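You operate a simulated robot arm through the tools that you are given. There is no shell and no other tool. Be economical: measure what you need, move in short steps, check, and stop when the job is done.

Carry out the task below with a simulated robot arm. There is one attempt and no reset: what you move stays moved.

TASK
Put the blue tag that says "DRY" from the top of the blue bench on top of the blue canister and the blue tag labelled "hold" on the teal dish.

It is judged by the outcome, as a careful person would: the job done as asked, and still so three seconds after it is handed in. It fails if anything else is knocked over, pushed out of place, dropped, spilled or broken.

THE ROBOT
A 7-joint arm with a two-finger parallel gripper, fixed in place. Base frame: the origin is at the foot of the arm, x ahead of it, y to its left, z up; the work surface is at about z = 860. Lengths are in mm, angles in rad, forces in N, time in s.
With the tool pointing down near the work surface it reaches from about 240 to 680 mm from the base axis. Its first joint turns from -1.152 to 1.152 rad. Payload 2.4 kg.
Tool frame: the origin (TCP) lies between the finger pads and is the grasp point; the fingertips stand 30 mm ahead of it; z points along the fingers, y is the line along which they close. The gripper opens to 94 mm. The fingers are 28 mm wide and 10 mm thick; the gripper's body (50 by 96 mm) begins 55 mm behind the TCP.
Orientation is that of the tool frame in the base frame, as a unit quaternion [x, y, z, w]. With the fingers straight down and closing along the base's y, the tool's x points along the base's -x, its y along +y and its z along -z.

THE INTERFACE
- The arm moves only by the tool jog_arm. Its argument "rows" is a list of rows, each an object (a shift or turn left out is 0, a gripper value left out holds the last) with "turn": the turn, a rotation vector about the tool's x, y, z in rad, a list of three; "offset": the shift along the tool's x, y, z in mm, a list of three; "claw": the finger opening in mm, from 0 to 94. In form: [{"turn": [ax, ay, az], "offset": [tx, ty, tz], "claw": claw}, ...]. A call has 1 to 10 rows; each row shifts and turns the commanded pose from where the row before left it, along the tool's axes as they then stand. A row lasts 0.2 s, in which the tool goes at most 50 mm and 0.15 rad; a call with a longer step from one row to the next is refused whole, and so is a gripper value outside its range. A pose out of reach is approached as far as the arm can. The call stops where the force on the tool passes 40 N (or 10 N more than at its start, if that is more) or the arm is blocked; 0.2 s more then pass. The fingers move at their own pace (about 153 mm/s each) and stop on an object; they squeeze with about 24 N. The grip force told is the motor's: it shows also when the fingers shut on nothing. Time passes only in rows, and 0.2 s behind the last, so rows that do not move let the fingers close. It gives the time, the measured TCP pose, the force on the tool (base axes), the opening and the grip force at its end, in the units of the frame above (readings bear some noise).
- Cameras (640 x 400 px; columns grow to the right, rows downward): "scene" is fixed at [41, 456.3, 1445.1]; the picture's right is [-0.82, -0.58, 0.00], its down [-0.28, 0.40, -0.87] and it looks along [0.50, -0.71, -0.49] (base axes); focal length 308 px, centre (320, 200). "wrist" rides on the gripper at [-37, 0, -58] in the tool frame; the picture's right is [0.00, -1.00, 0.00], its down [0.97, 0.00, -0.24] and it looks along [0.24, 0.00, 0.97] (tool axes); focal length 218 px, centre (320, 200).
- grab_frame(camera): a new picture of that camera. No time passes.
- locate(camera, pixels): there is no depth. For up to 12 entries [column, row, z] of the newest picture of that camera ("zoom" is the newest enlarged one), the place [x, y] in the base frame at which the ray of that pixel passes the height z, good to about 3 mm, but the place of the scene camera against the robot may be out by one fixed shift of up to 25 mm in any direction. No time passes.
- zoom(camera, box): a new picture of the part [left, top, right, bottom] of that camera's present view, enlarged. No time passes.
- finish_job(): hands the job in; it is judged then, once.

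Work in short steps. Measure before you move; look again where a grasp or a placing could have gone wrong, and mend it. You have 60 turns and 30 pictures in all, the two below and enlarged ones among them. Open the gripper and draw the arm clear of the work before you hand the job in, unless the task says otherwise; then end with one line.

The tools are called after "Call:" by a JSON object that holds its "name" and its "arguments". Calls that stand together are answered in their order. jog_arm: Moves the arm, as the interface text tells. Its arguments: {"type":"object","properties":{"rows":{"type":"array","items":{"type":"object","properties":{"turn":{"type":"array","items":{"type":"number"}},"offset":{"type":"array","items":{"type":"number"}},"claw":{"type":"number"}}}}},"required":["rows"]} The other tools are called the same way: grab_frame (camera) takes a picture; locate (camera, pixels) gives the place at which the rays of pixels pass given heights; zoom (camera, box) takes an enlarged picture of a part of a camera's view; finish_job () hands the job in.

At the start:

```text
t: 0.0
eef_pos: [380.5, -56.9, 1194.9]
tool_rot: [0.0, 1.0, 0.0, -0.001]
wrist_force: [-0.5, 0.2, -0.3]
opening: 94.1
finger_force: 0.1
```

scene: 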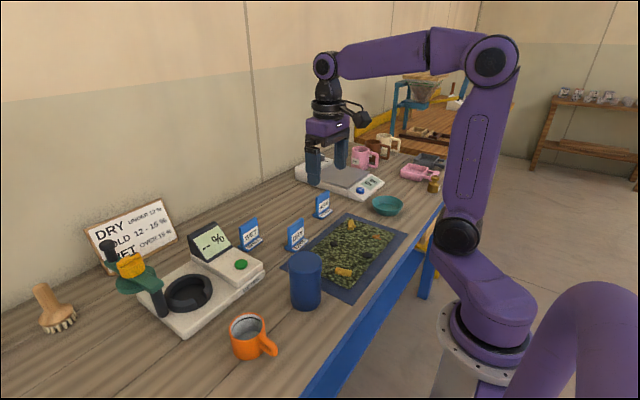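
wrist: 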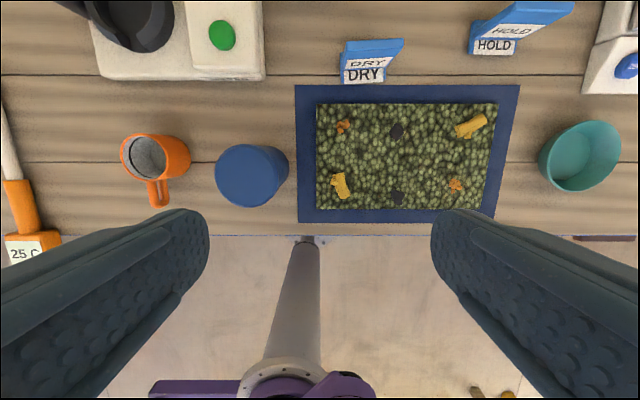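

The wrist view shows DRY near (370,62) and HOLD near (510,40). I'll enlarge both views to see the shapes of the tags.

Call:
{"name": "zoom", "arguments": {"camera": "wrist", "box": [320, 0, 640, 200]}}

Call:
{"name": "zoom", "arguments": {"camera": "scene", "box": [220, 170, 420, 310]}}

Call:
{"name": "locate", "arguments": {"camera": "wrist", "pixels": [[340, 82, 860], [385, 82, 860], [346, 42, 900], [404, 40, 900], [470, 54, 860], [515, 54, 860], [517, 3, 900], [574, 3, 900], [252, 175, 960], [580, 155, 880], [580, 155, 860]]}}

```text
2.00 times, centred on (480, 100) of wrist
```

zoom: 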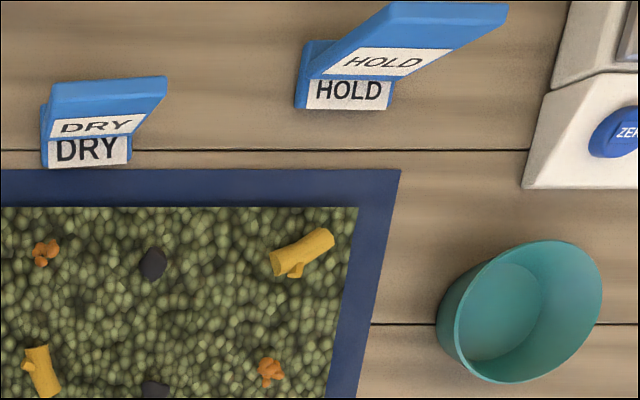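

```text
2.86 times, centred on (320, 240) of scene
```

zoom: 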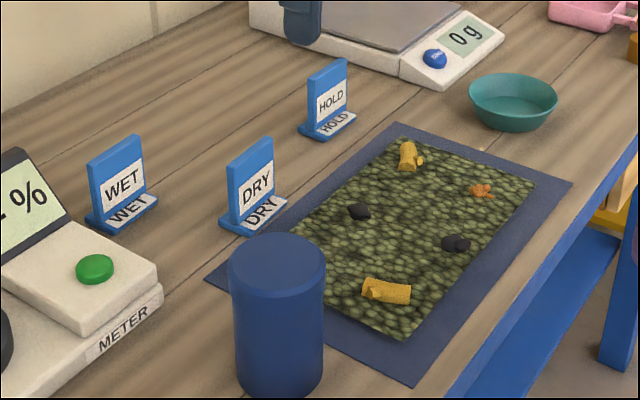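

```text
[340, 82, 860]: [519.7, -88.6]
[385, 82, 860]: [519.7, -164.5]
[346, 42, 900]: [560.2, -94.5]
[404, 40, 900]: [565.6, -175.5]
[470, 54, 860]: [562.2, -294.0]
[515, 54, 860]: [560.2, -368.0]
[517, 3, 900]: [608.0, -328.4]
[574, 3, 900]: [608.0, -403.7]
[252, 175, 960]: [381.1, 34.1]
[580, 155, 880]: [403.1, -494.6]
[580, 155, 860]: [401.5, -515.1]
```

Both tags are L-shaped, with an upright plate facing the robot, so I'll grip the plate with the fingers closing along base x. First I turn the tool 90° while still high.

Call:
{"name": "jog_arm", "arguments": {"rows": [{"turn": [0, 0, 0.15]}, {"turn": [0, 0, 0.15]}, {"turn": [0, 0, 0.15]}, {"turn": [0, 0, 0.15]}, {"turn": [0, 0, 0.15]}, {"turn": [0, 0, 0.15]}, {"turn": [0, 0, 0.15]}, {"turn": [0, 0, 0.15]}, {"turn": [0, 0, 0.15]}, {"turn": [0, 0, 0.15]}]}}

Call:
{"name": "jog_arm", "arguments": {"rows": [{"turn": [0, 0, 0.0708]}, {"offset": [-25, 35, 0]}, {"offset": [-25, 35, 0]}, {"offset": [-20, 35, 0]}, {"offset": [0, 25, 40]}, {"offset": [0, 0, 40]}, {"offset": [0, 0, 20]}, {}]}}

Call:
{"name": "grab_frame", "arguments": {"camera": "wrist"}}

```text
t: 2.2
eef_pos: [380.6, -58.3, 1194.5]
tool_rot: [0.682, 0.731, 0.0, -0.001]
wrist_force: [-0.6, 0.2, 0.1]
opening: 93.9
finger_force: 0.2
```

```text
t: 4.0
eef_pos: [512.3, -127.5, 1094.7]
tool_rot: [0.707, 0.707, 0.0, 0.001]
wrist_force: [0.2, 0.7, -0.9]
opening: 93.9
finger_force: 0.0
```

```text
25 pictures are left
```

wrist: 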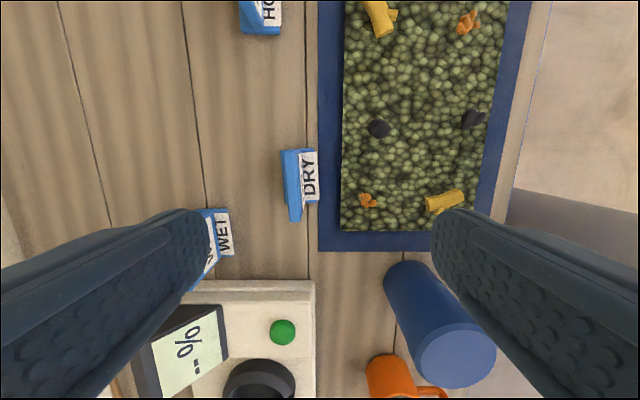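

DRY is now at about (300,185) seen from above. I'll enlarge it to measure the plate.

Call:
{"name": "zoom", "arguments": {"camera": "wrist", "box": [240, 130, 368, 240]}}

```text
3.64 times, centred on (304, 185) of wrist
```

zoom: 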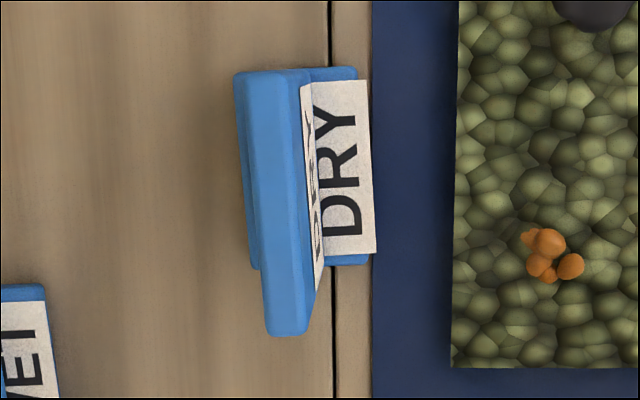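

Call:
{"name": "locate", "arguments": {"camera": "zoom", "pixels": [[360, 70, 868], [372, 264, 868], [255, 268, 868], [240, 150, 868], [240, 72, 920], [266, 335, 920], [310, 333, 920], [240, 72, 940], [266, 335, 940], [290, 200, 940], [247, 200, 940], [240, 72, 930]]}}

```text
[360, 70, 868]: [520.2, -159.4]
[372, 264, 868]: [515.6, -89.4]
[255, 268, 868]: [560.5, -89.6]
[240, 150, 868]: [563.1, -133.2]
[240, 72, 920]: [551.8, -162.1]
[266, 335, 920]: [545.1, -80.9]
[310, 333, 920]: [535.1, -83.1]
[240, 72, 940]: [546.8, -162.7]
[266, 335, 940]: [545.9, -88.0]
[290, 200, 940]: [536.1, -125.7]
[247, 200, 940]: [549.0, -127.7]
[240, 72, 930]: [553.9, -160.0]
```

The plate top is at about z=943, x 536–548, and y is centred on -125. I'll descend over it in steps and then close.

Call:
{"name": "jog_arm", "arguments": {"rows": [{"offset": [2, 30, 0]}, {"offset": [0, 0, 40]}, {"offset": [0, 0, 40]}, {"offset": [0, 0, 20]}, {}]}}

Call:
{"name": "grab_frame", "arguments": {"camera": "wrist"}}

```text
t: 5.2
eef_pos: [541.6, -126.1, 992.9]
tool_rot: [0.707, 0.707, -0.001, 0.0]
wrist_force: [-0.7, 0.2, 0.0]
opening: 94.0
finger_force: 0.1
```

```text
23 pictures are left
```

wrist: 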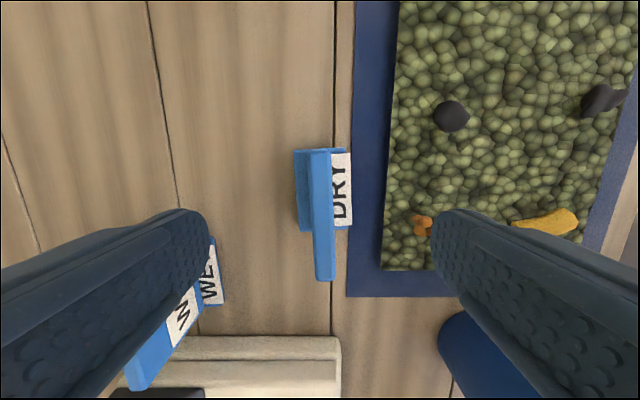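

The plate is centred between the fingers. WET appears near the left finger, so I'll check its clearance.

Call:
{"name": "locate", "arguments": {"camera": "wrist", "pixels": [[212, 237, 865], [222, 303, 865], [140, 385, 945], [203, 280, 945], [311, 150, 943], [333, 150, 943], [316, 281, 943], [336, 280, 943]]}}

```text
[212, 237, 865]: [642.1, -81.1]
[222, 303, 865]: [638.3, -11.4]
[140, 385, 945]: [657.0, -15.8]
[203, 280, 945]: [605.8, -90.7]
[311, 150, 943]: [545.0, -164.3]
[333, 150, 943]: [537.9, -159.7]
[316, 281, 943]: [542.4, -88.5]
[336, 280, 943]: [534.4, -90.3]
```

WET is well clear (x≥638, y≥-85). I'll descend to z≈937 and close.

Call:
{"name": "jog_arm", "arguments": {"rows": [{"offset": [0, -1, 20], "claw": 60}, {"offset": [0, 0, 20]}, {"offset": [0, 0, 16]}, {}, {"claw": 0}, {}, {}, {}]}}

```text
t: 7.0
eef_pos: [540.9, -126.5, 938.9]
tool_rot: [0.707, 0.707, 0.0, 0.0]
wrist_force: [0.1, 0.2, 0.7]
opening: 16.0
finger_force: 24.2
```

The gripper holds at 16 mm opening and 24 N. I'll lift and look.

Call:
{"name": "jog_arm", "arguments": {"rows": [{"offset": [0, 0, -20]}, {"offset": [0, 0, -40]}, {"offset": [0, 0, -40]}, {"offset": [0, 0, -40]}, {"offset": [0, 0, -40]}, {}]}}

Call:
{"name": "grab_frame", "arguments": {"camera": "wrist"}}

Call:
{"name": "grab_frame", "arguments": {"camera": "scene"}}

```text
t: 8.4
eef_pos: [539.5, -125.5, 1119.4]
tool_rot: [0.707, 0.707, 0.0, -0.001]
wrist_force: [0.3, 0.5, 0.0]
opening: 0.1
finger_force: 23.8
```

```text
22 pictures are left
```

wrist: 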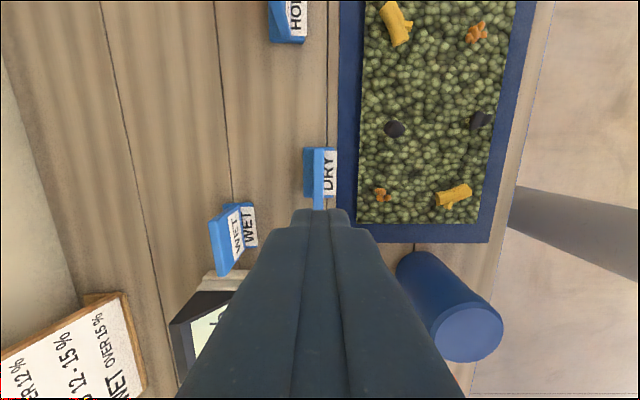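

```text
21 pictures are left
```

scene: 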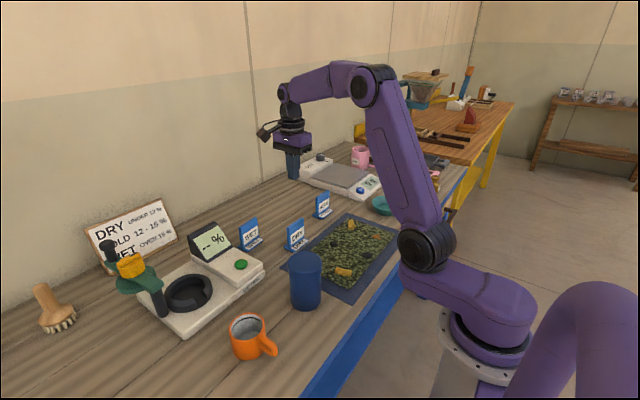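

The gripper closed fully to 0.1, so the tag slipped out and is standing at the same spot. I'll look closely at its shape.

Call:
{"name": "zoom", "arguments": {"camera": "scene", "box": [275, 205, 330, 260]}}

Call:
{"name": "zoom", "arguments": {"camera": "wrist", "box": [285, 130, 355, 230]}}

```text
7.27 times, centred on (302, 232) of scene
```

zoom: 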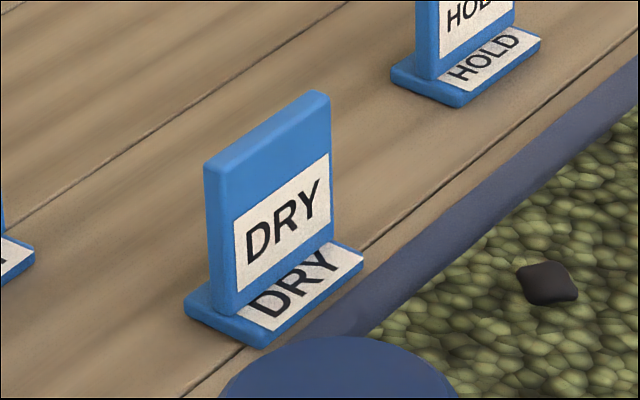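

```text
4.00 times, centred on (320, 180) of wrist
```

zoom: 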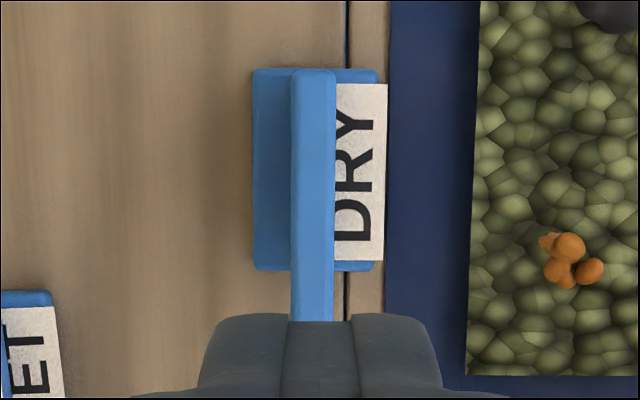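

The plate is plain and vertical, so it needs a deeper grip and a gentler lift. I'll check its present position first.

Call:
{"name": "locate", "arguments": {"camera": "zoom", "pixels": [[292, 70, 943], [335, 70, 943], [290, 320, 943], [333, 320, 943], [254, 70, 868], [254, 268, 868], [378, 70, 868], [375, 268, 868]]}}

Call:
{"name": "jog_arm", "arguments": {"rows": [{"claw": 60}, {"offset": [0, 0, 40]}, {"offset": [0, 0, 40]}, {"offset": [0, 0, 40]}, {"offset": [0, 0, 10]}, {}]}}

Call:
{"name": "grab_frame", "arguments": {"camera": "wrist"}}

```text
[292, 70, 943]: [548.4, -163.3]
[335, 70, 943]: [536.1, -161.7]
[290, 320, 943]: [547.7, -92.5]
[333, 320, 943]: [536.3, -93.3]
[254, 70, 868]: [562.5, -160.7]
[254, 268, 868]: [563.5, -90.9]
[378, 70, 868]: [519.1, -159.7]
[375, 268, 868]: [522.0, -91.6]
```

```text
t: 9.8
eef_pos: [540.6, -124.0, 989.3]
tool_rot: [0.707, 0.707, 0.0, 0.0]
wrist_force: [-1.3, 0.2, 0.0]
opening: 59.8
finger_force: 0.1
```

```text
18 pictures are left
```

wrist: 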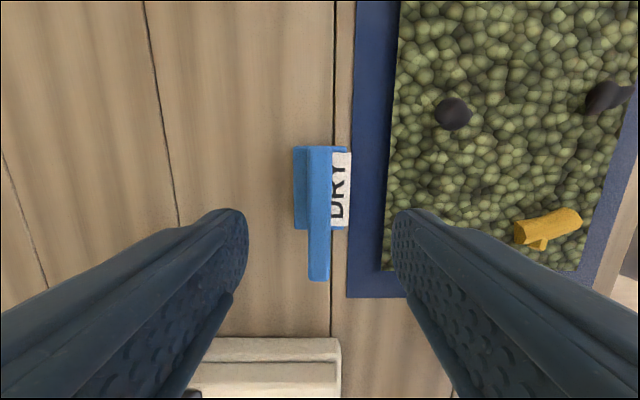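

The tag hasn't moved. I'll descend to z≈916 for a deeper grip, close with a longer hold, and lift only slightly.

Call:
{"name": "jog_arm", "arguments": {"rows": [{"offset": [-1, 1.5, 25]}, {"offset": [0, 0, 25]}, {"offset": [0, 0, 15]}, {"offset": [0, 0, 8]}, {}, {"claw": 0}, {}, {}, {}, {}]}}

Call:
{"name": "jog_arm", "arguments": {"rows": [{"offset": [0, 0, -4]}, {"offset": [0, 0, -8]}, {"offset": [0, 0, -8]}, {}]}}

Call:
{"name": "grab_frame", "arguments": {"camera": "wrist"}}

```text
t: 12.0
eef_pos: [542.7, -123.4, 916.0]
tool_rot: [0.707, 0.707, 0.001, 0.0]
wrist_force: [-0.5, -0.1, 0.2]
opening: 15.8
finger_force: 23.6
```

```text
t: 13.0
eef_pos: [542.1, -124.2, 936.4]
tool_rot: [0.707, 0.707, 0.0, 0.001]
wrist_force: [-0.6, 0.0, 0.0]
opening: 15.9
finger_force: 24.1
```

```text
17 pictures are left
```

wrist: 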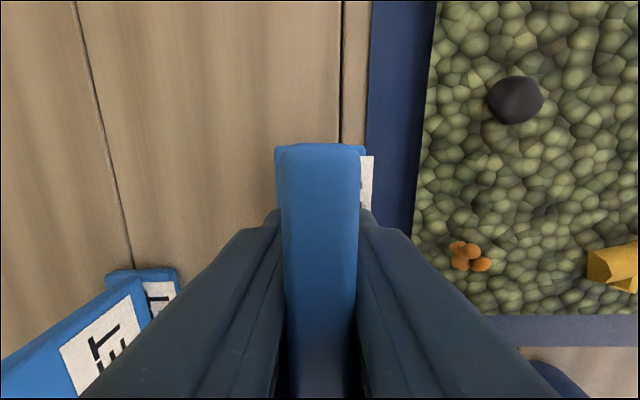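

With a 12 mm plate, the apparent width of about 84 px puts the plate top near z=963, which would mean it was lifted. I'll raise it slowly and check.

Call:
{"name": "jog_arm", "arguments": {"rows": [{"offset": [0, 0, -8]}, {"offset": [0, 0, -12]}, {"offset": [0, 0, -15]}, {"offset": [0, 0, -15]}, {"offset": [0, 0, -15]}, {"offset": [0, 0, -8]}, {}]}}

Call:
{"name": "zoom", "arguments": {"camera": "scene", "box": [200, 130, 400, 320]}}

```text
t: 14.6
eef_pos: [543.6, -124.9, 1010.6]
tool_rot: [0.707, 0.707, 0.0, 0.0]
wrist_force: [-0.4, -0.1, -1.2]
opening: 15.5
finger_force: 24.1
```

```text
2.11 times, centred on (300, 225) of scene
```

zoom: 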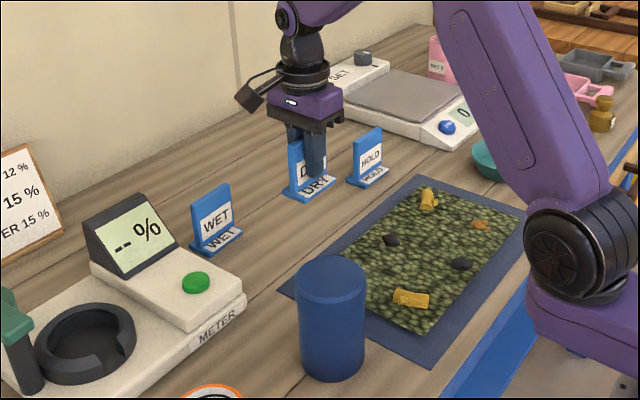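

The tag is lifted. Triangulating the canister from two earlier views puts its top at z≈986, centred near (381,31). I'll raise the tag and travel slowly toward it, then look.

Call:
{"name": "jog_arm", "arguments": {"rows": [{"offset": [0, 0, -8]}, {"offset": [0, 0, -14]}, {"offset": [0, 0, -16]}, {"offset": [0, 0, -16]}, {"offset": [0, 0, -16]}, {"offset": [0, 0, -14]}, {"offset": [0, 0, -6]}, {}]}}

Call:
{"name": "jog_arm", "arguments": {"rows": [{"offset": [0, -8, 0]}, {"offset": [4, -14, 0]}, {"offset": [6, -15, 0]}, {"offset": [8, -15, 0]}, {"offset": [8, -15, 0]}, {"offset": [8, -15, 0]}, {"offset": [8, -15, 0]}, {"offset": [6, -10, 0]}, {"offset": [2, -5, 0]}, {}]}}

Call:
{"name": "grab_frame", "arguments": {"camera": "wrist"}}

```text
t: 16.4
eef_pos: [543.1, -125.8, 1098.1]
tool_rot: [0.707, 0.707, 0.0, 0.001]
wrist_force: [0.6, 0.0, -1.1]
opening: 16.0
finger_force: 24.1
```

```text
t: 18.6
eef_pos: [429.7, -74.9, 1100.1]
tool_rot: [0.707, 0.708, 0.0, 0.0]
wrist_force: [0.4, -0.1, -0.5]
opening: 16.0
finger_force: 23.8
```

```text
15 pictures are left
```

wrist: 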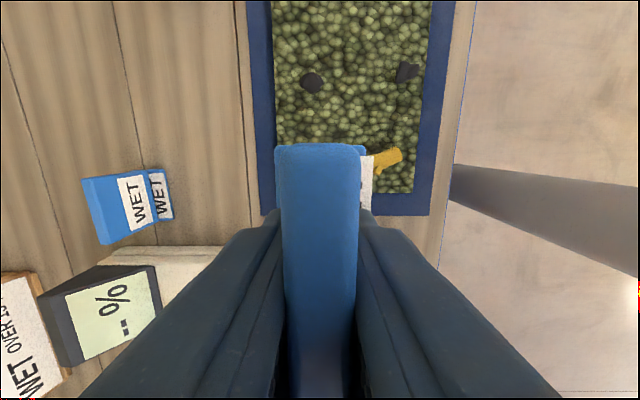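

The tag is held steadily, but it hides the canister from the wrist camera. I'll move above the computed centre and check with the scene camera.

Call:
{"name": "jog_arm", "arguments": {"rows": [{"offset": [6, -4, 0]}, {"offset": [12, -6, 0]}, {"offset": [14, -6, 0]}, {"offset": [14, -6, 0]}, {"offset": [14, -6, 0]}, {"offset": [14, -6, 0]}, {"offset": [14, -6, 0]}, {"offset": [12, -4, 0]}, {"offset": [7.5, -3.2, 0]}, {}]}}

Call:
{"name": "zoom", "arguments": {"camera": "scene", "box": [230, 140, 380, 320]}}

```text
t: 20.8
eef_pos: [383.0, 30.6, 1098.4]
tool_rot: [0.707, 0.707, 0.0, 0.0]
wrist_force: [0.0, 0.5, -1.1]
opening: 15.6
finger_force: 24.5
```

```text
2.22 times, centred on (305, 230) of scene
```

zoom: 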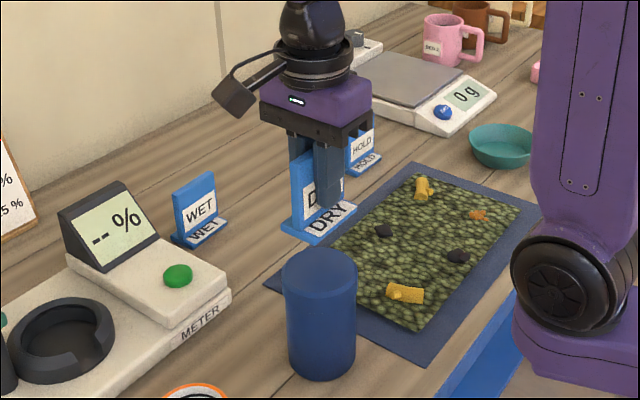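

The tag and canister line up in the scene (columns ~319 and 320). I'll descend to just above contact and check.

Call:
{"name": "jog_arm", "arguments": {"rows": [{"offset": [1, 0, 6]}, {"offset": [0, 0, 10]}, {"offset": [0, 0, 12]}, {"offset": [0, 0, 10]}, {"offset": [0, 0, 6]}, {"offset": [0, 0, 4]}, {}]}}

Call:
{"name": "zoom", "arguments": {"camera": "scene", "box": [260, 180, 350, 320]}}

```text
t: 22.4
eef_pos: [381.9, 31.9, 1049.4]
tool_rot: [0.707, 0.707, 0.0, 0.0]
wrist_force: [-0.8, 0.5, -1.2]
opening: 15.4
finger_force: 24.2
```

```text
2.86 times, centred on (305, 250) of scene
```

zoom: 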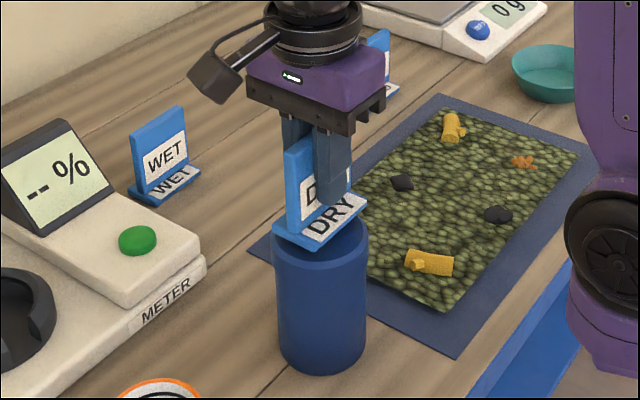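

The foot sits just above the canister top and looks centred. I'll lower it in small increments and watch the force.

Call:
{"name": "jog_arm", "arguments": {"rows": [{"offset": [0, 0, 2]}, {"offset": [0, 0, 2]}, {}]}}

Call:
{"name": "jog_arm", "arguments": {"rows": [{"offset": [0, 0, 1.5]}, {"offset": [0, 0, 1.5]}, {}]}}

```text
t: 23.2
eef_pos: [382.3, 32.5, 1046.7]
tool_rot: [0.706, 0.708, 0.0, 0.0]
wrist_force: [0.1, 0.3, -1.2]
opening: 15.5
finger_force: 24.0
```

```text
t: 24.0
eef_pos: [381.8, 31.3, 1043.7]
tool_rot: [0.707, 0.707, 0.0, 0.0]
wrist_force: [-0.2, 0.4, -0.5]
opening: 15.9
finger_force: 24.1
```

Call:
{"name": "jog_arm", "arguments": {"rows": [{"offset": [0, 0, 1.5]}, {"offset": [0, 0, 1.5]}, {}]}}

Call:
{"name": "zoom", "arguments": {"camera": "scene", "box": [275, 210, 335, 290]}}

```text
t: 24.8
eef_pos: [382.8, 32.3, 1043.1]
tool_rot: [0.707, 0.707, 0.0, 0.001]
wrist_force: [-0.6, 0.9, 7.8]
opening: 15.6
finger_force: 24.0
```

```text
5.00 times, centred on (305, 250) of scene
```

zoom: 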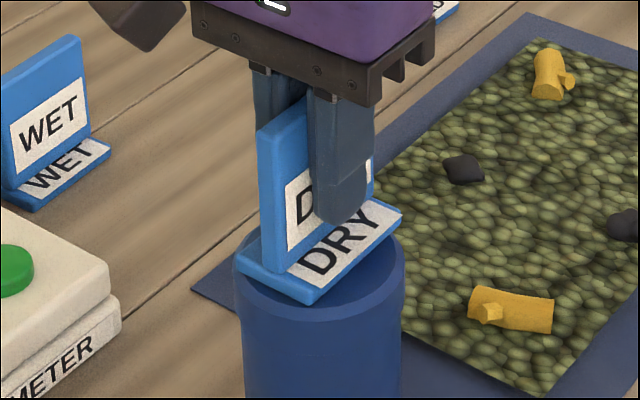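

Contact reads 8 N and the foot is centred on the disc (ellipse centre at row ~253, foot ~257). I'll release and rise.

Call:
{"name": "jog_arm", "arguments": {"rows": [{"offset": [0, 0, -1]}, {}, {"claw": 22}, {"claw": 35}, {"claw": 50}, {}, {"offset": [0, 0, -10]}, {"offset": [0, 0, -30]}, {"offset": [0, 0, -40]}, {"offset": [0, 0, -20]}]}}

Call:
{"name": "zoom", "arguments": {"camera": "scene", "box": [240, 150, 400, 310]}}

```text
t: 27.0
eef_pos: [382.2, 30.8, 1143.3]
tool_rot: [0.707, 0.707, 0.001, 0.0]
wrist_force: [-0.2, -0.2, -0.5]
opening: 49.9
finger_force: 0.0
```

```text
2.50 times, centred on (320, 230) of scene
```

zoom: 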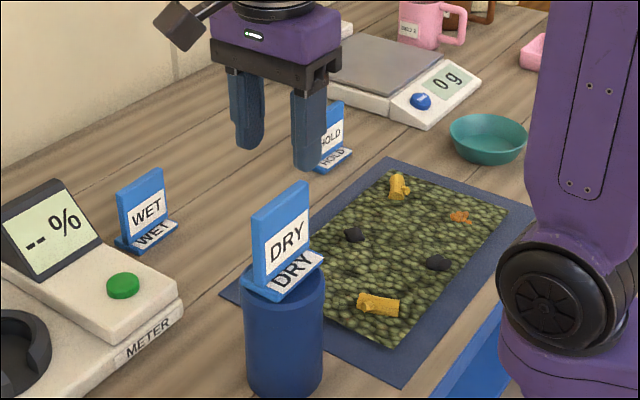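

DRY stands on the canister. Now I move to view HOLD from above.

Call:
{"name": "jog_arm", "arguments": {"rows": [{"offset": [-36, 17, 0]}, {"offset": [-36, 17, 0]}, {"offset": [-36, 17, 0]}, {"offset": [-36, 17, 0]}, {"offset": [-36, 17, 0]}, {"offset": [-36, 17, 0]}, {"offset": [-36, 17, 0]}, {"offset": [-36, 17, 0]}, {"offset": [-30, 20, 0]}, {"offset": [0, 0, 30]}]}}

Call:
{"name": "jog_arm", "arguments": {"rows": [{}]}}

Call:
{"name": "grab_frame", "arguments": {"camera": "wrist"}}

```text
t: 29.2
eef_pos: [541.2, -286.1, 1107.7]
tool_rot: [0.707, 0.708, 0.0, 0.0]
wrist_force: [-1.4, 0.1, 0.2]
opening: 50.2
finger_force: 0.1
```

```text
t: 29.6
eef_pos: [539.8, -286.5, 1108.4]
tool_rot: [0.708, 0.707, 0.0, 0.0]
wrist_force: [-0.3, 0.1, -0.3]
opening: 50.1
finger_force: 0.0
```

```text
10 pictures are left
```

wrist: 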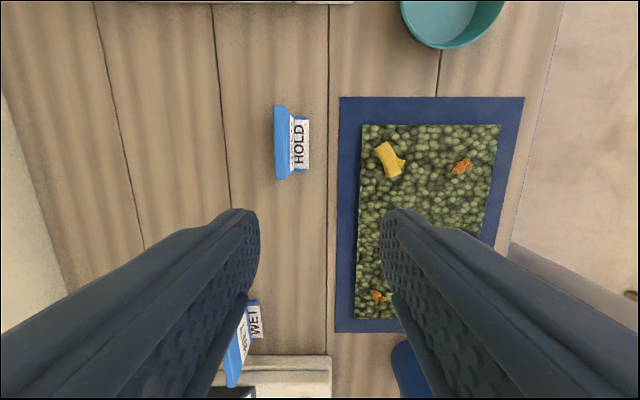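

HOLD's plate top spans columns 274–289 and rows 106–180. I'll locate it.

Call:
{"name": "locate", "arguments": {"camera": "wrist", "pixels": [[274, 107, 943], [286, 107, 943], [276, 180, 943], [288, 180, 943], [309, 118, 868], [308, 172, 868], [275, 120, 868]]}}

```text
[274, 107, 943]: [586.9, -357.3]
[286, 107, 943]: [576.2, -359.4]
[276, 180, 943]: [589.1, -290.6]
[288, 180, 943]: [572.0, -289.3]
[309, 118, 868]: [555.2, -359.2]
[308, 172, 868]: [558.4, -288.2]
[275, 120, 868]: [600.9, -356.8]
```

The plate centre is about (580,-324), within reach at r≈664. I'll move above it and look.

Call:
{"name": "jog_arm", "arguments": {"rows": [{"offset": [-20, 20, 0], "claw": 60}, {"offset": [-17.5, 20, 0]}, {"offset": [0, 0, 40]}, {"offset": [0, 0, 40]}, {"offset": [0, 0, 28]}, {}]}}

Call:
{"name": "grab_frame", "arguments": {"camera": "wrist"}}

```text
t: 31.0
eef_pos: [580.2, -322.9, 1005.0]
tool_rot: [0.707, 0.707, 0.0, 0.001]
wrist_force: [0.6, 0.5, 0.2]
opening: 60.0
finger_force: 0.1
```

```text
9 pictures are left
```

wrist: 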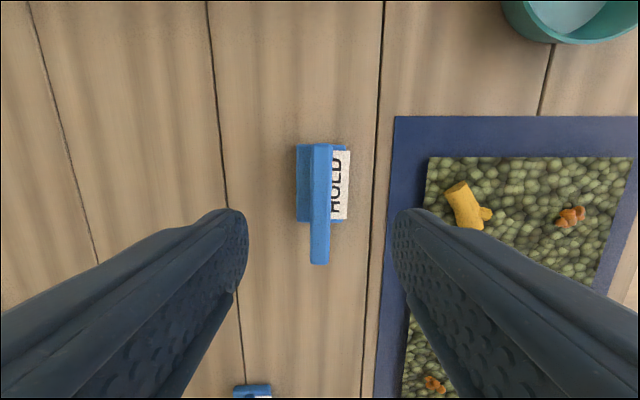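

The plate is centred (column ~321). I'll descend to z≈916, close, and lift gently.

Call:
{"name": "jog_arm", "arguments": {"rows": [{"offset": [0, 0, 30]}, {"offset": [0, 0, 30]}, {"offset": [0, 0, 20]}, {"offset": [0, 0, 9]}, {}, {"claw": 0}, {}, {}, {}, {}]}}

Call:
{"name": "jog_arm", "arguments": {"rows": [{"offset": [0, 0, -4]}, {"offset": [0, 0, -8]}, {"offset": [0, 0, -12]}, {"offset": [0, 0, -15]}, {"offset": [0, 0, -15]}, {"offset": [0, 0, -15]}, {"offset": [0, 0, -15]}, {"offset": [0, 0, -12]}, {"offset": [0, 0, -6]}, {}]}}

Call:
{"name": "grab_frame", "arguments": {"camera": "scene"}}

```text
t: 33.2
eef_pos: [578.9, -323.1, 915.3]
tool_rot: [0.707, 0.707, 0.001, 0.0]
wrist_force: [0.6, 0.8, 0.1]
opening: 16.1
finger_force: 23.8
```

```text
t: 35.4
eef_pos: [578.0, -322.2, 1017.2]
tool_rot: [0.707, 0.708, -0.001, 0.0]
wrist_force: [0.4, -0.2, -1.6]
opening: 15.9
finger_force: 24.2
```

```text
8 pictures are left
```

scene: 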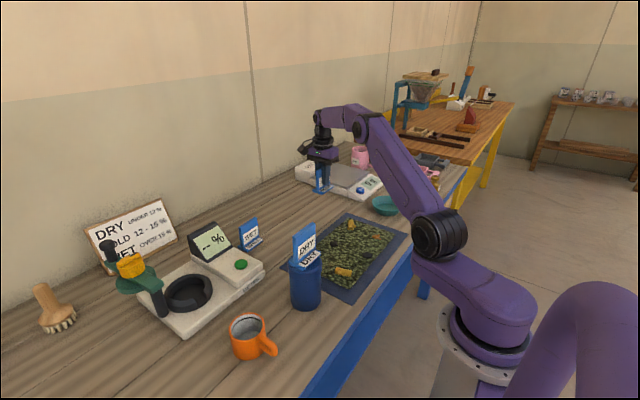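

HOLD is lifted and everything else is in place. I'll move toward the dish with the tag held high and look at the dish from the wrist.

Call:
{"name": "jog_arm", "arguments": {"rows": [{"offset": [0, -6, -6]}, {"offset": [-4, -12, -8]}, {"offset": [-7, -15, -8]}, {"offset": [-8, -15, -8]}, {"offset": [-8, -15, -8]}, {"offset": [-8, -15, -6]}, {"offset": [-8, -15, 0]}, {"offset": [-8, -15, 0]}, {"offset": [-6, -12, 0]}, {"offset": [-4, -6, 0]}]}}

Call:
{"name": "jog_arm", "arguments": {"rows": [{"offset": [0, -6, 0]}, {"offset": [0, -10, 0]}, {"offset": [0, -10, 0]}, {"offset": [0, -5, 0]}, {}]}}

Call:
{"name": "grab_frame", "arguments": {"camera": "wrist"}}

```text
t: 37.6
eef_pos: [451.9, -384.5, 1060.0]
tool_rot: [0.707, 0.708, 0.0, 0.0]
wrist_force: [-0.3, 0.4, -0.3]
opening: 16.0
finger_force: 24.3
```

```text
t: 38.8
eef_pos: [419.9, -385.1, 1061.8]
tool_rot: [0.706, 0.708, 0.0, 0.0]
wrist_force: [-0.7, 0.0, -0.8]
opening: 15.7
finger_force: 24.0
```

```text
7 pictures are left
```

wrist: 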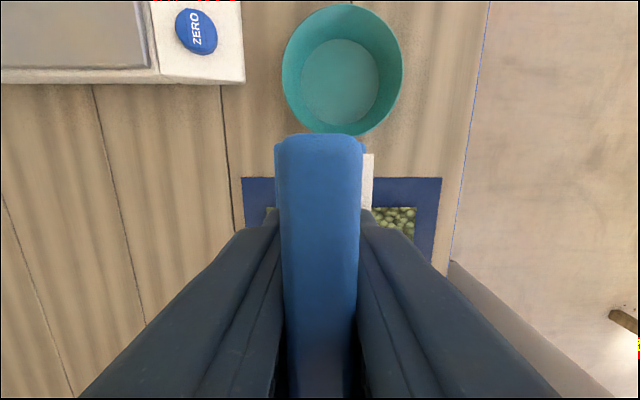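

Call:
{"name": "locate", "arguments": {"camera": "wrist", "pixels": [[301, 82, 866], [378, 82, 866], [340, 39, 866], [340, 125, 866], [281, 70, 900], [403, 70, 900], [342, 4, 900], [342, 136, 900], [281, 70, 910], [403, 70, 910], [342, 4, 910], [342, 136, 910]]}}

```text
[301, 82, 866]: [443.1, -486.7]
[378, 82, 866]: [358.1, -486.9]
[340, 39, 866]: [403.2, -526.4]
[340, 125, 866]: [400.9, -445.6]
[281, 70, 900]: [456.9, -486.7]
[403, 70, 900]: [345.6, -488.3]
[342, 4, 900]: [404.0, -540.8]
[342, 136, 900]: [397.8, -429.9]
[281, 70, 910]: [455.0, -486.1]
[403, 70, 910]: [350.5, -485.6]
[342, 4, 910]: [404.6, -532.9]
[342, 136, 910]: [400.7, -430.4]
```

The dish's inner base is about 82 mm across, centred at (401,-486), with the rim at z≈900, so the 70×46 foot fits. I'll move above it and descend partway.

Call:
{"name": "jog_arm", "arguments": {"rows": [{"offset": [-6, -2, 0]}, {"offset": [-12, -3, 0]}, {"offset": [-14, -3, 0]}, {"offset": [-14, -3, 0]}, {"offset": [-14, -3, 0]}, {"offset": [-14, -3, 0]}, {"offset": [-12, -2, 0]}, {"offset": [-10, 0, 0]}, {"offset": [-4.4, 0, 0]}, {}]}}

Call:
{"name": "jog_arm", "arguments": {"rows": [{"offset": [0, 0, 6]}, {"offset": [0, 0, 12]}, {"offset": [0, 0, 14]}, {"offset": [0, 0, 14]}, {"offset": [0, 0, 14]}, {"offset": [0, 0, 12]}, {"offset": [0, 0, 8]}, {"offset": [0, 0, 5]}, {}]}}

Call:
{"name": "zoom", "arguments": {"camera": "scene", "box": [340, 140, 430, 230]}}

```text
t: 41.0
eef_pos: [401.0, -482.8, 1060.4]
tool_rot: [0.706, 0.708, 0.0, 0.0]
wrist_force: [0.0, -0.3, -0.8]
opening: 15.9
finger_force: 23.9
```

```text
t: 43.0
eef_pos: [402.8, -485.5, 976.3]
tool_rot: [0.707, 0.707, 0.0, 0.0]
wrist_force: [0.2, 0.4, -1.3]
opening: 15.4
finger_force: 24.2
```

```text
4.44 times, centred on (385, 185) of scene
```

zoom: 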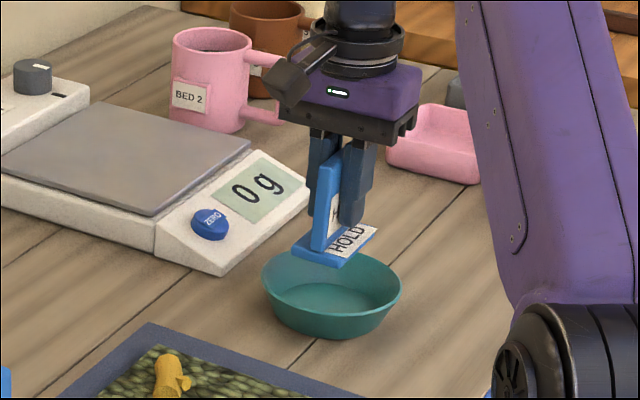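

The tag is above the dish and aligned. Before descending I'll check clearance to the pink mug's handle.

Call:
{"name": "locate", "arguments": {"camera": "zoom", "pixels": [[285, 120, 880], [285, 65, 940], [210, 132, 860], [333, 250, 921], [331, 280, 900], [430, 160, 880]]}}

```text
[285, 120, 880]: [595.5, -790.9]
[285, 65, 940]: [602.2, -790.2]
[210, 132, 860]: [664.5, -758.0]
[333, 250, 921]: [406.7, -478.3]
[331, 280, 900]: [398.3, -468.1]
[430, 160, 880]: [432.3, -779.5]
```

The mug and scoop are far off (y≈-780). I'll lower the tag into the dish, with the last part in small steps.

Call:
{"name": "jog_arm", "arguments": {"rows": [{"offset": [1, -1.5, 6]}, {"offset": [0, 0, 10]}, {"offset": [0, 0, 10]}, {"offset": [0, 0, 8]}, {"offset": [0, 0, 6]}, {"offset": [0, 0, 4]}, {}]}}

Call:
{"name": "zoom", "arguments": {"camera": "scene", "box": [350, 160, 420, 230]}}

```text
t: 44.6
eef_pos: [399.5, -482.7, 931.4]
tool_rot: [0.708, 0.706, 0.0, 0.0]
wrist_force: [0.0, 0.3, 0.5]
opening: 15.6
finger_force: 24.2
```

```text
5.71 times, centred on (385, 195) of scene
```

zoom: 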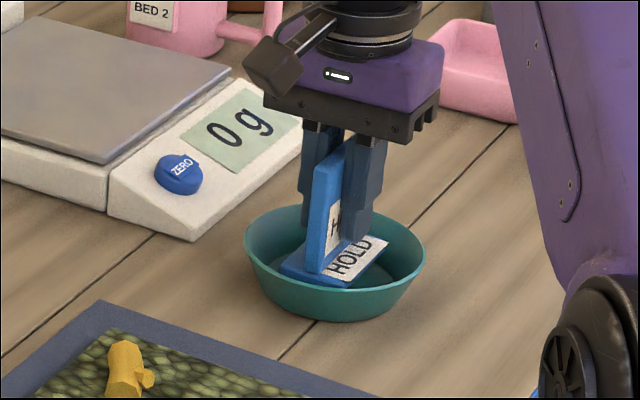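

Call:
{"name": "jog_arm", "arguments": {"rows": [{"offset": [-2, 0.5, 1.5]}, {"offset": [0, 0, 2]}, {}]}}

Call:
{"name": "jog_arm", "arguments": {"rows": [{"offset": [0, 0, 1.5]}, {"offset": [0, 0, 1.5]}, {}]}}

```text
t: 45.4
eef_pos: [401.6, -483.7, 928.1]
tool_rot: [0.707, 0.707, 0.0, 0.001]
wrist_force: [-1.5, -1.2, 2.6]
opening: 15.8
finger_force: 24.2
```

```text
t: 46.2
eef_pos: [400.2, -484.2, 924.5]
tool_rot: [0.706, 0.708, 0.0, 0.002]
wrist_force: [-3.2, 5.0, 20.1]
opening: 15.6
finger_force: 23.8
```

Contact reads 20 N with a small sideways force in +y. I'll ease up, shift slightly in +y, and look.

Call:
{"name": "jog_arm", "arguments": {"rows": [{"offset": [0, 0, -2]}, {"offset": [1.5, -0.5, 0]}, {"offset": [0, 0, 0.5]}, {}]}}

Call:
{"name": "zoom", "arguments": {"camera": "scene", "box": [360, 170, 415, 225]}}

```text
t: 47.2
eef_pos: [400.6, -483.7, 926.4]
tool_rot: [0.708, 0.706, -0.002, 0.0]
wrist_force: [2.8, -4.8, 9.3]
opening: 16.0
finger_force: 24.0
```

```text
7.27 times, centred on (388, 198) of scene
```

zoom: 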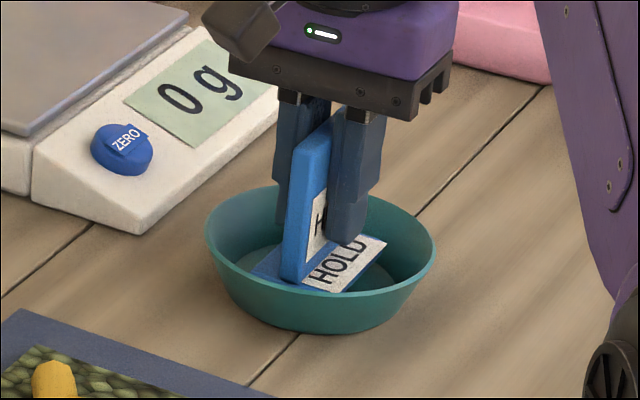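

The tag sits essentially flat in the dish. I'll centre the small side load, release gently, and withdraw straight up.

Call:
{"name": "jog_arm", "arguments": {"rows": [{"offset": [-0.8, 0.3, 0]}, {}, {"claw": 19}, {"claw": 25}, {"claw": 40}, {}, {"offset": [0, 0, -8]}, {"offset": [0, 0, -20]}, {"offset": [0, 0, -40]}, {"offset": [0, 0, -40]}]}}

Call:
{"name": "jog_arm", "arguments": {"rows": [{"offset": [0, 0, -40]}, {"offset": [30, 0, -20]}, {"offset": [40, 0, 0]}, {"offset": [40, 0, 0]}, {"offset": [40, 0, 0]}, {"offset": [40, 0, 0]}, {}]}}

Call:
{"name": "grab_frame", "arguments": {"camera": "scene"}}

Call:
{"name": "zoom", "arguments": {"camera": "scene", "box": [345, 160, 425, 230]}}

```text
t: 49.4
eef_pos: [401.2, -483.3, 1035.4]
tool_rot: [0.707, 0.707, 0.0, 0.0]
wrist_force: [0.6, -0.2, -0.5]
opening: 39.9
finger_force: 0.1
```

```text
t: 51.0
eef_pos: [397.9, -289.6, 1094.6]
tool_rot: [0.706, 0.708, 0.0, 0.0]
wrist_force: [0.5, 0.0, 0.1]
opening: 39.7
finger_force: 0.2
```

```text
3 pictures are left
```

scene: 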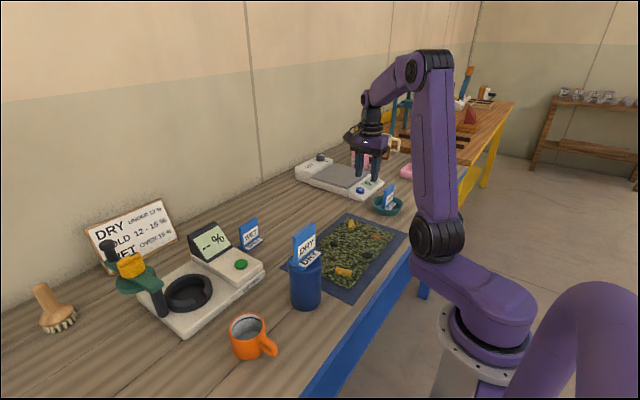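

```text
5.71 times, centred on (385, 195) of scene
```

zoom: 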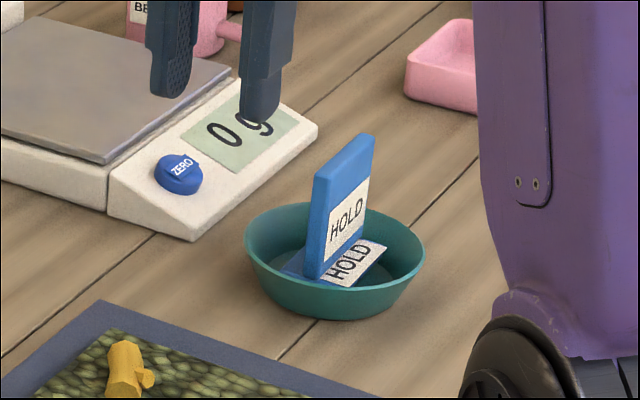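

Both tags are in place, the rest of the bench is undisturbed, and the arm is clear with the gripper open. I'm handing the job in.

Call:
{"name": "finish_job", "arguments": {}}

```text
The job is handed in.
```

The DRY tag is standing on top of the blue canister and the HOLD tag is standing in the teal dish; DRY slipped out of the gripper on the first try but stayed upright, and nothing else was moved.
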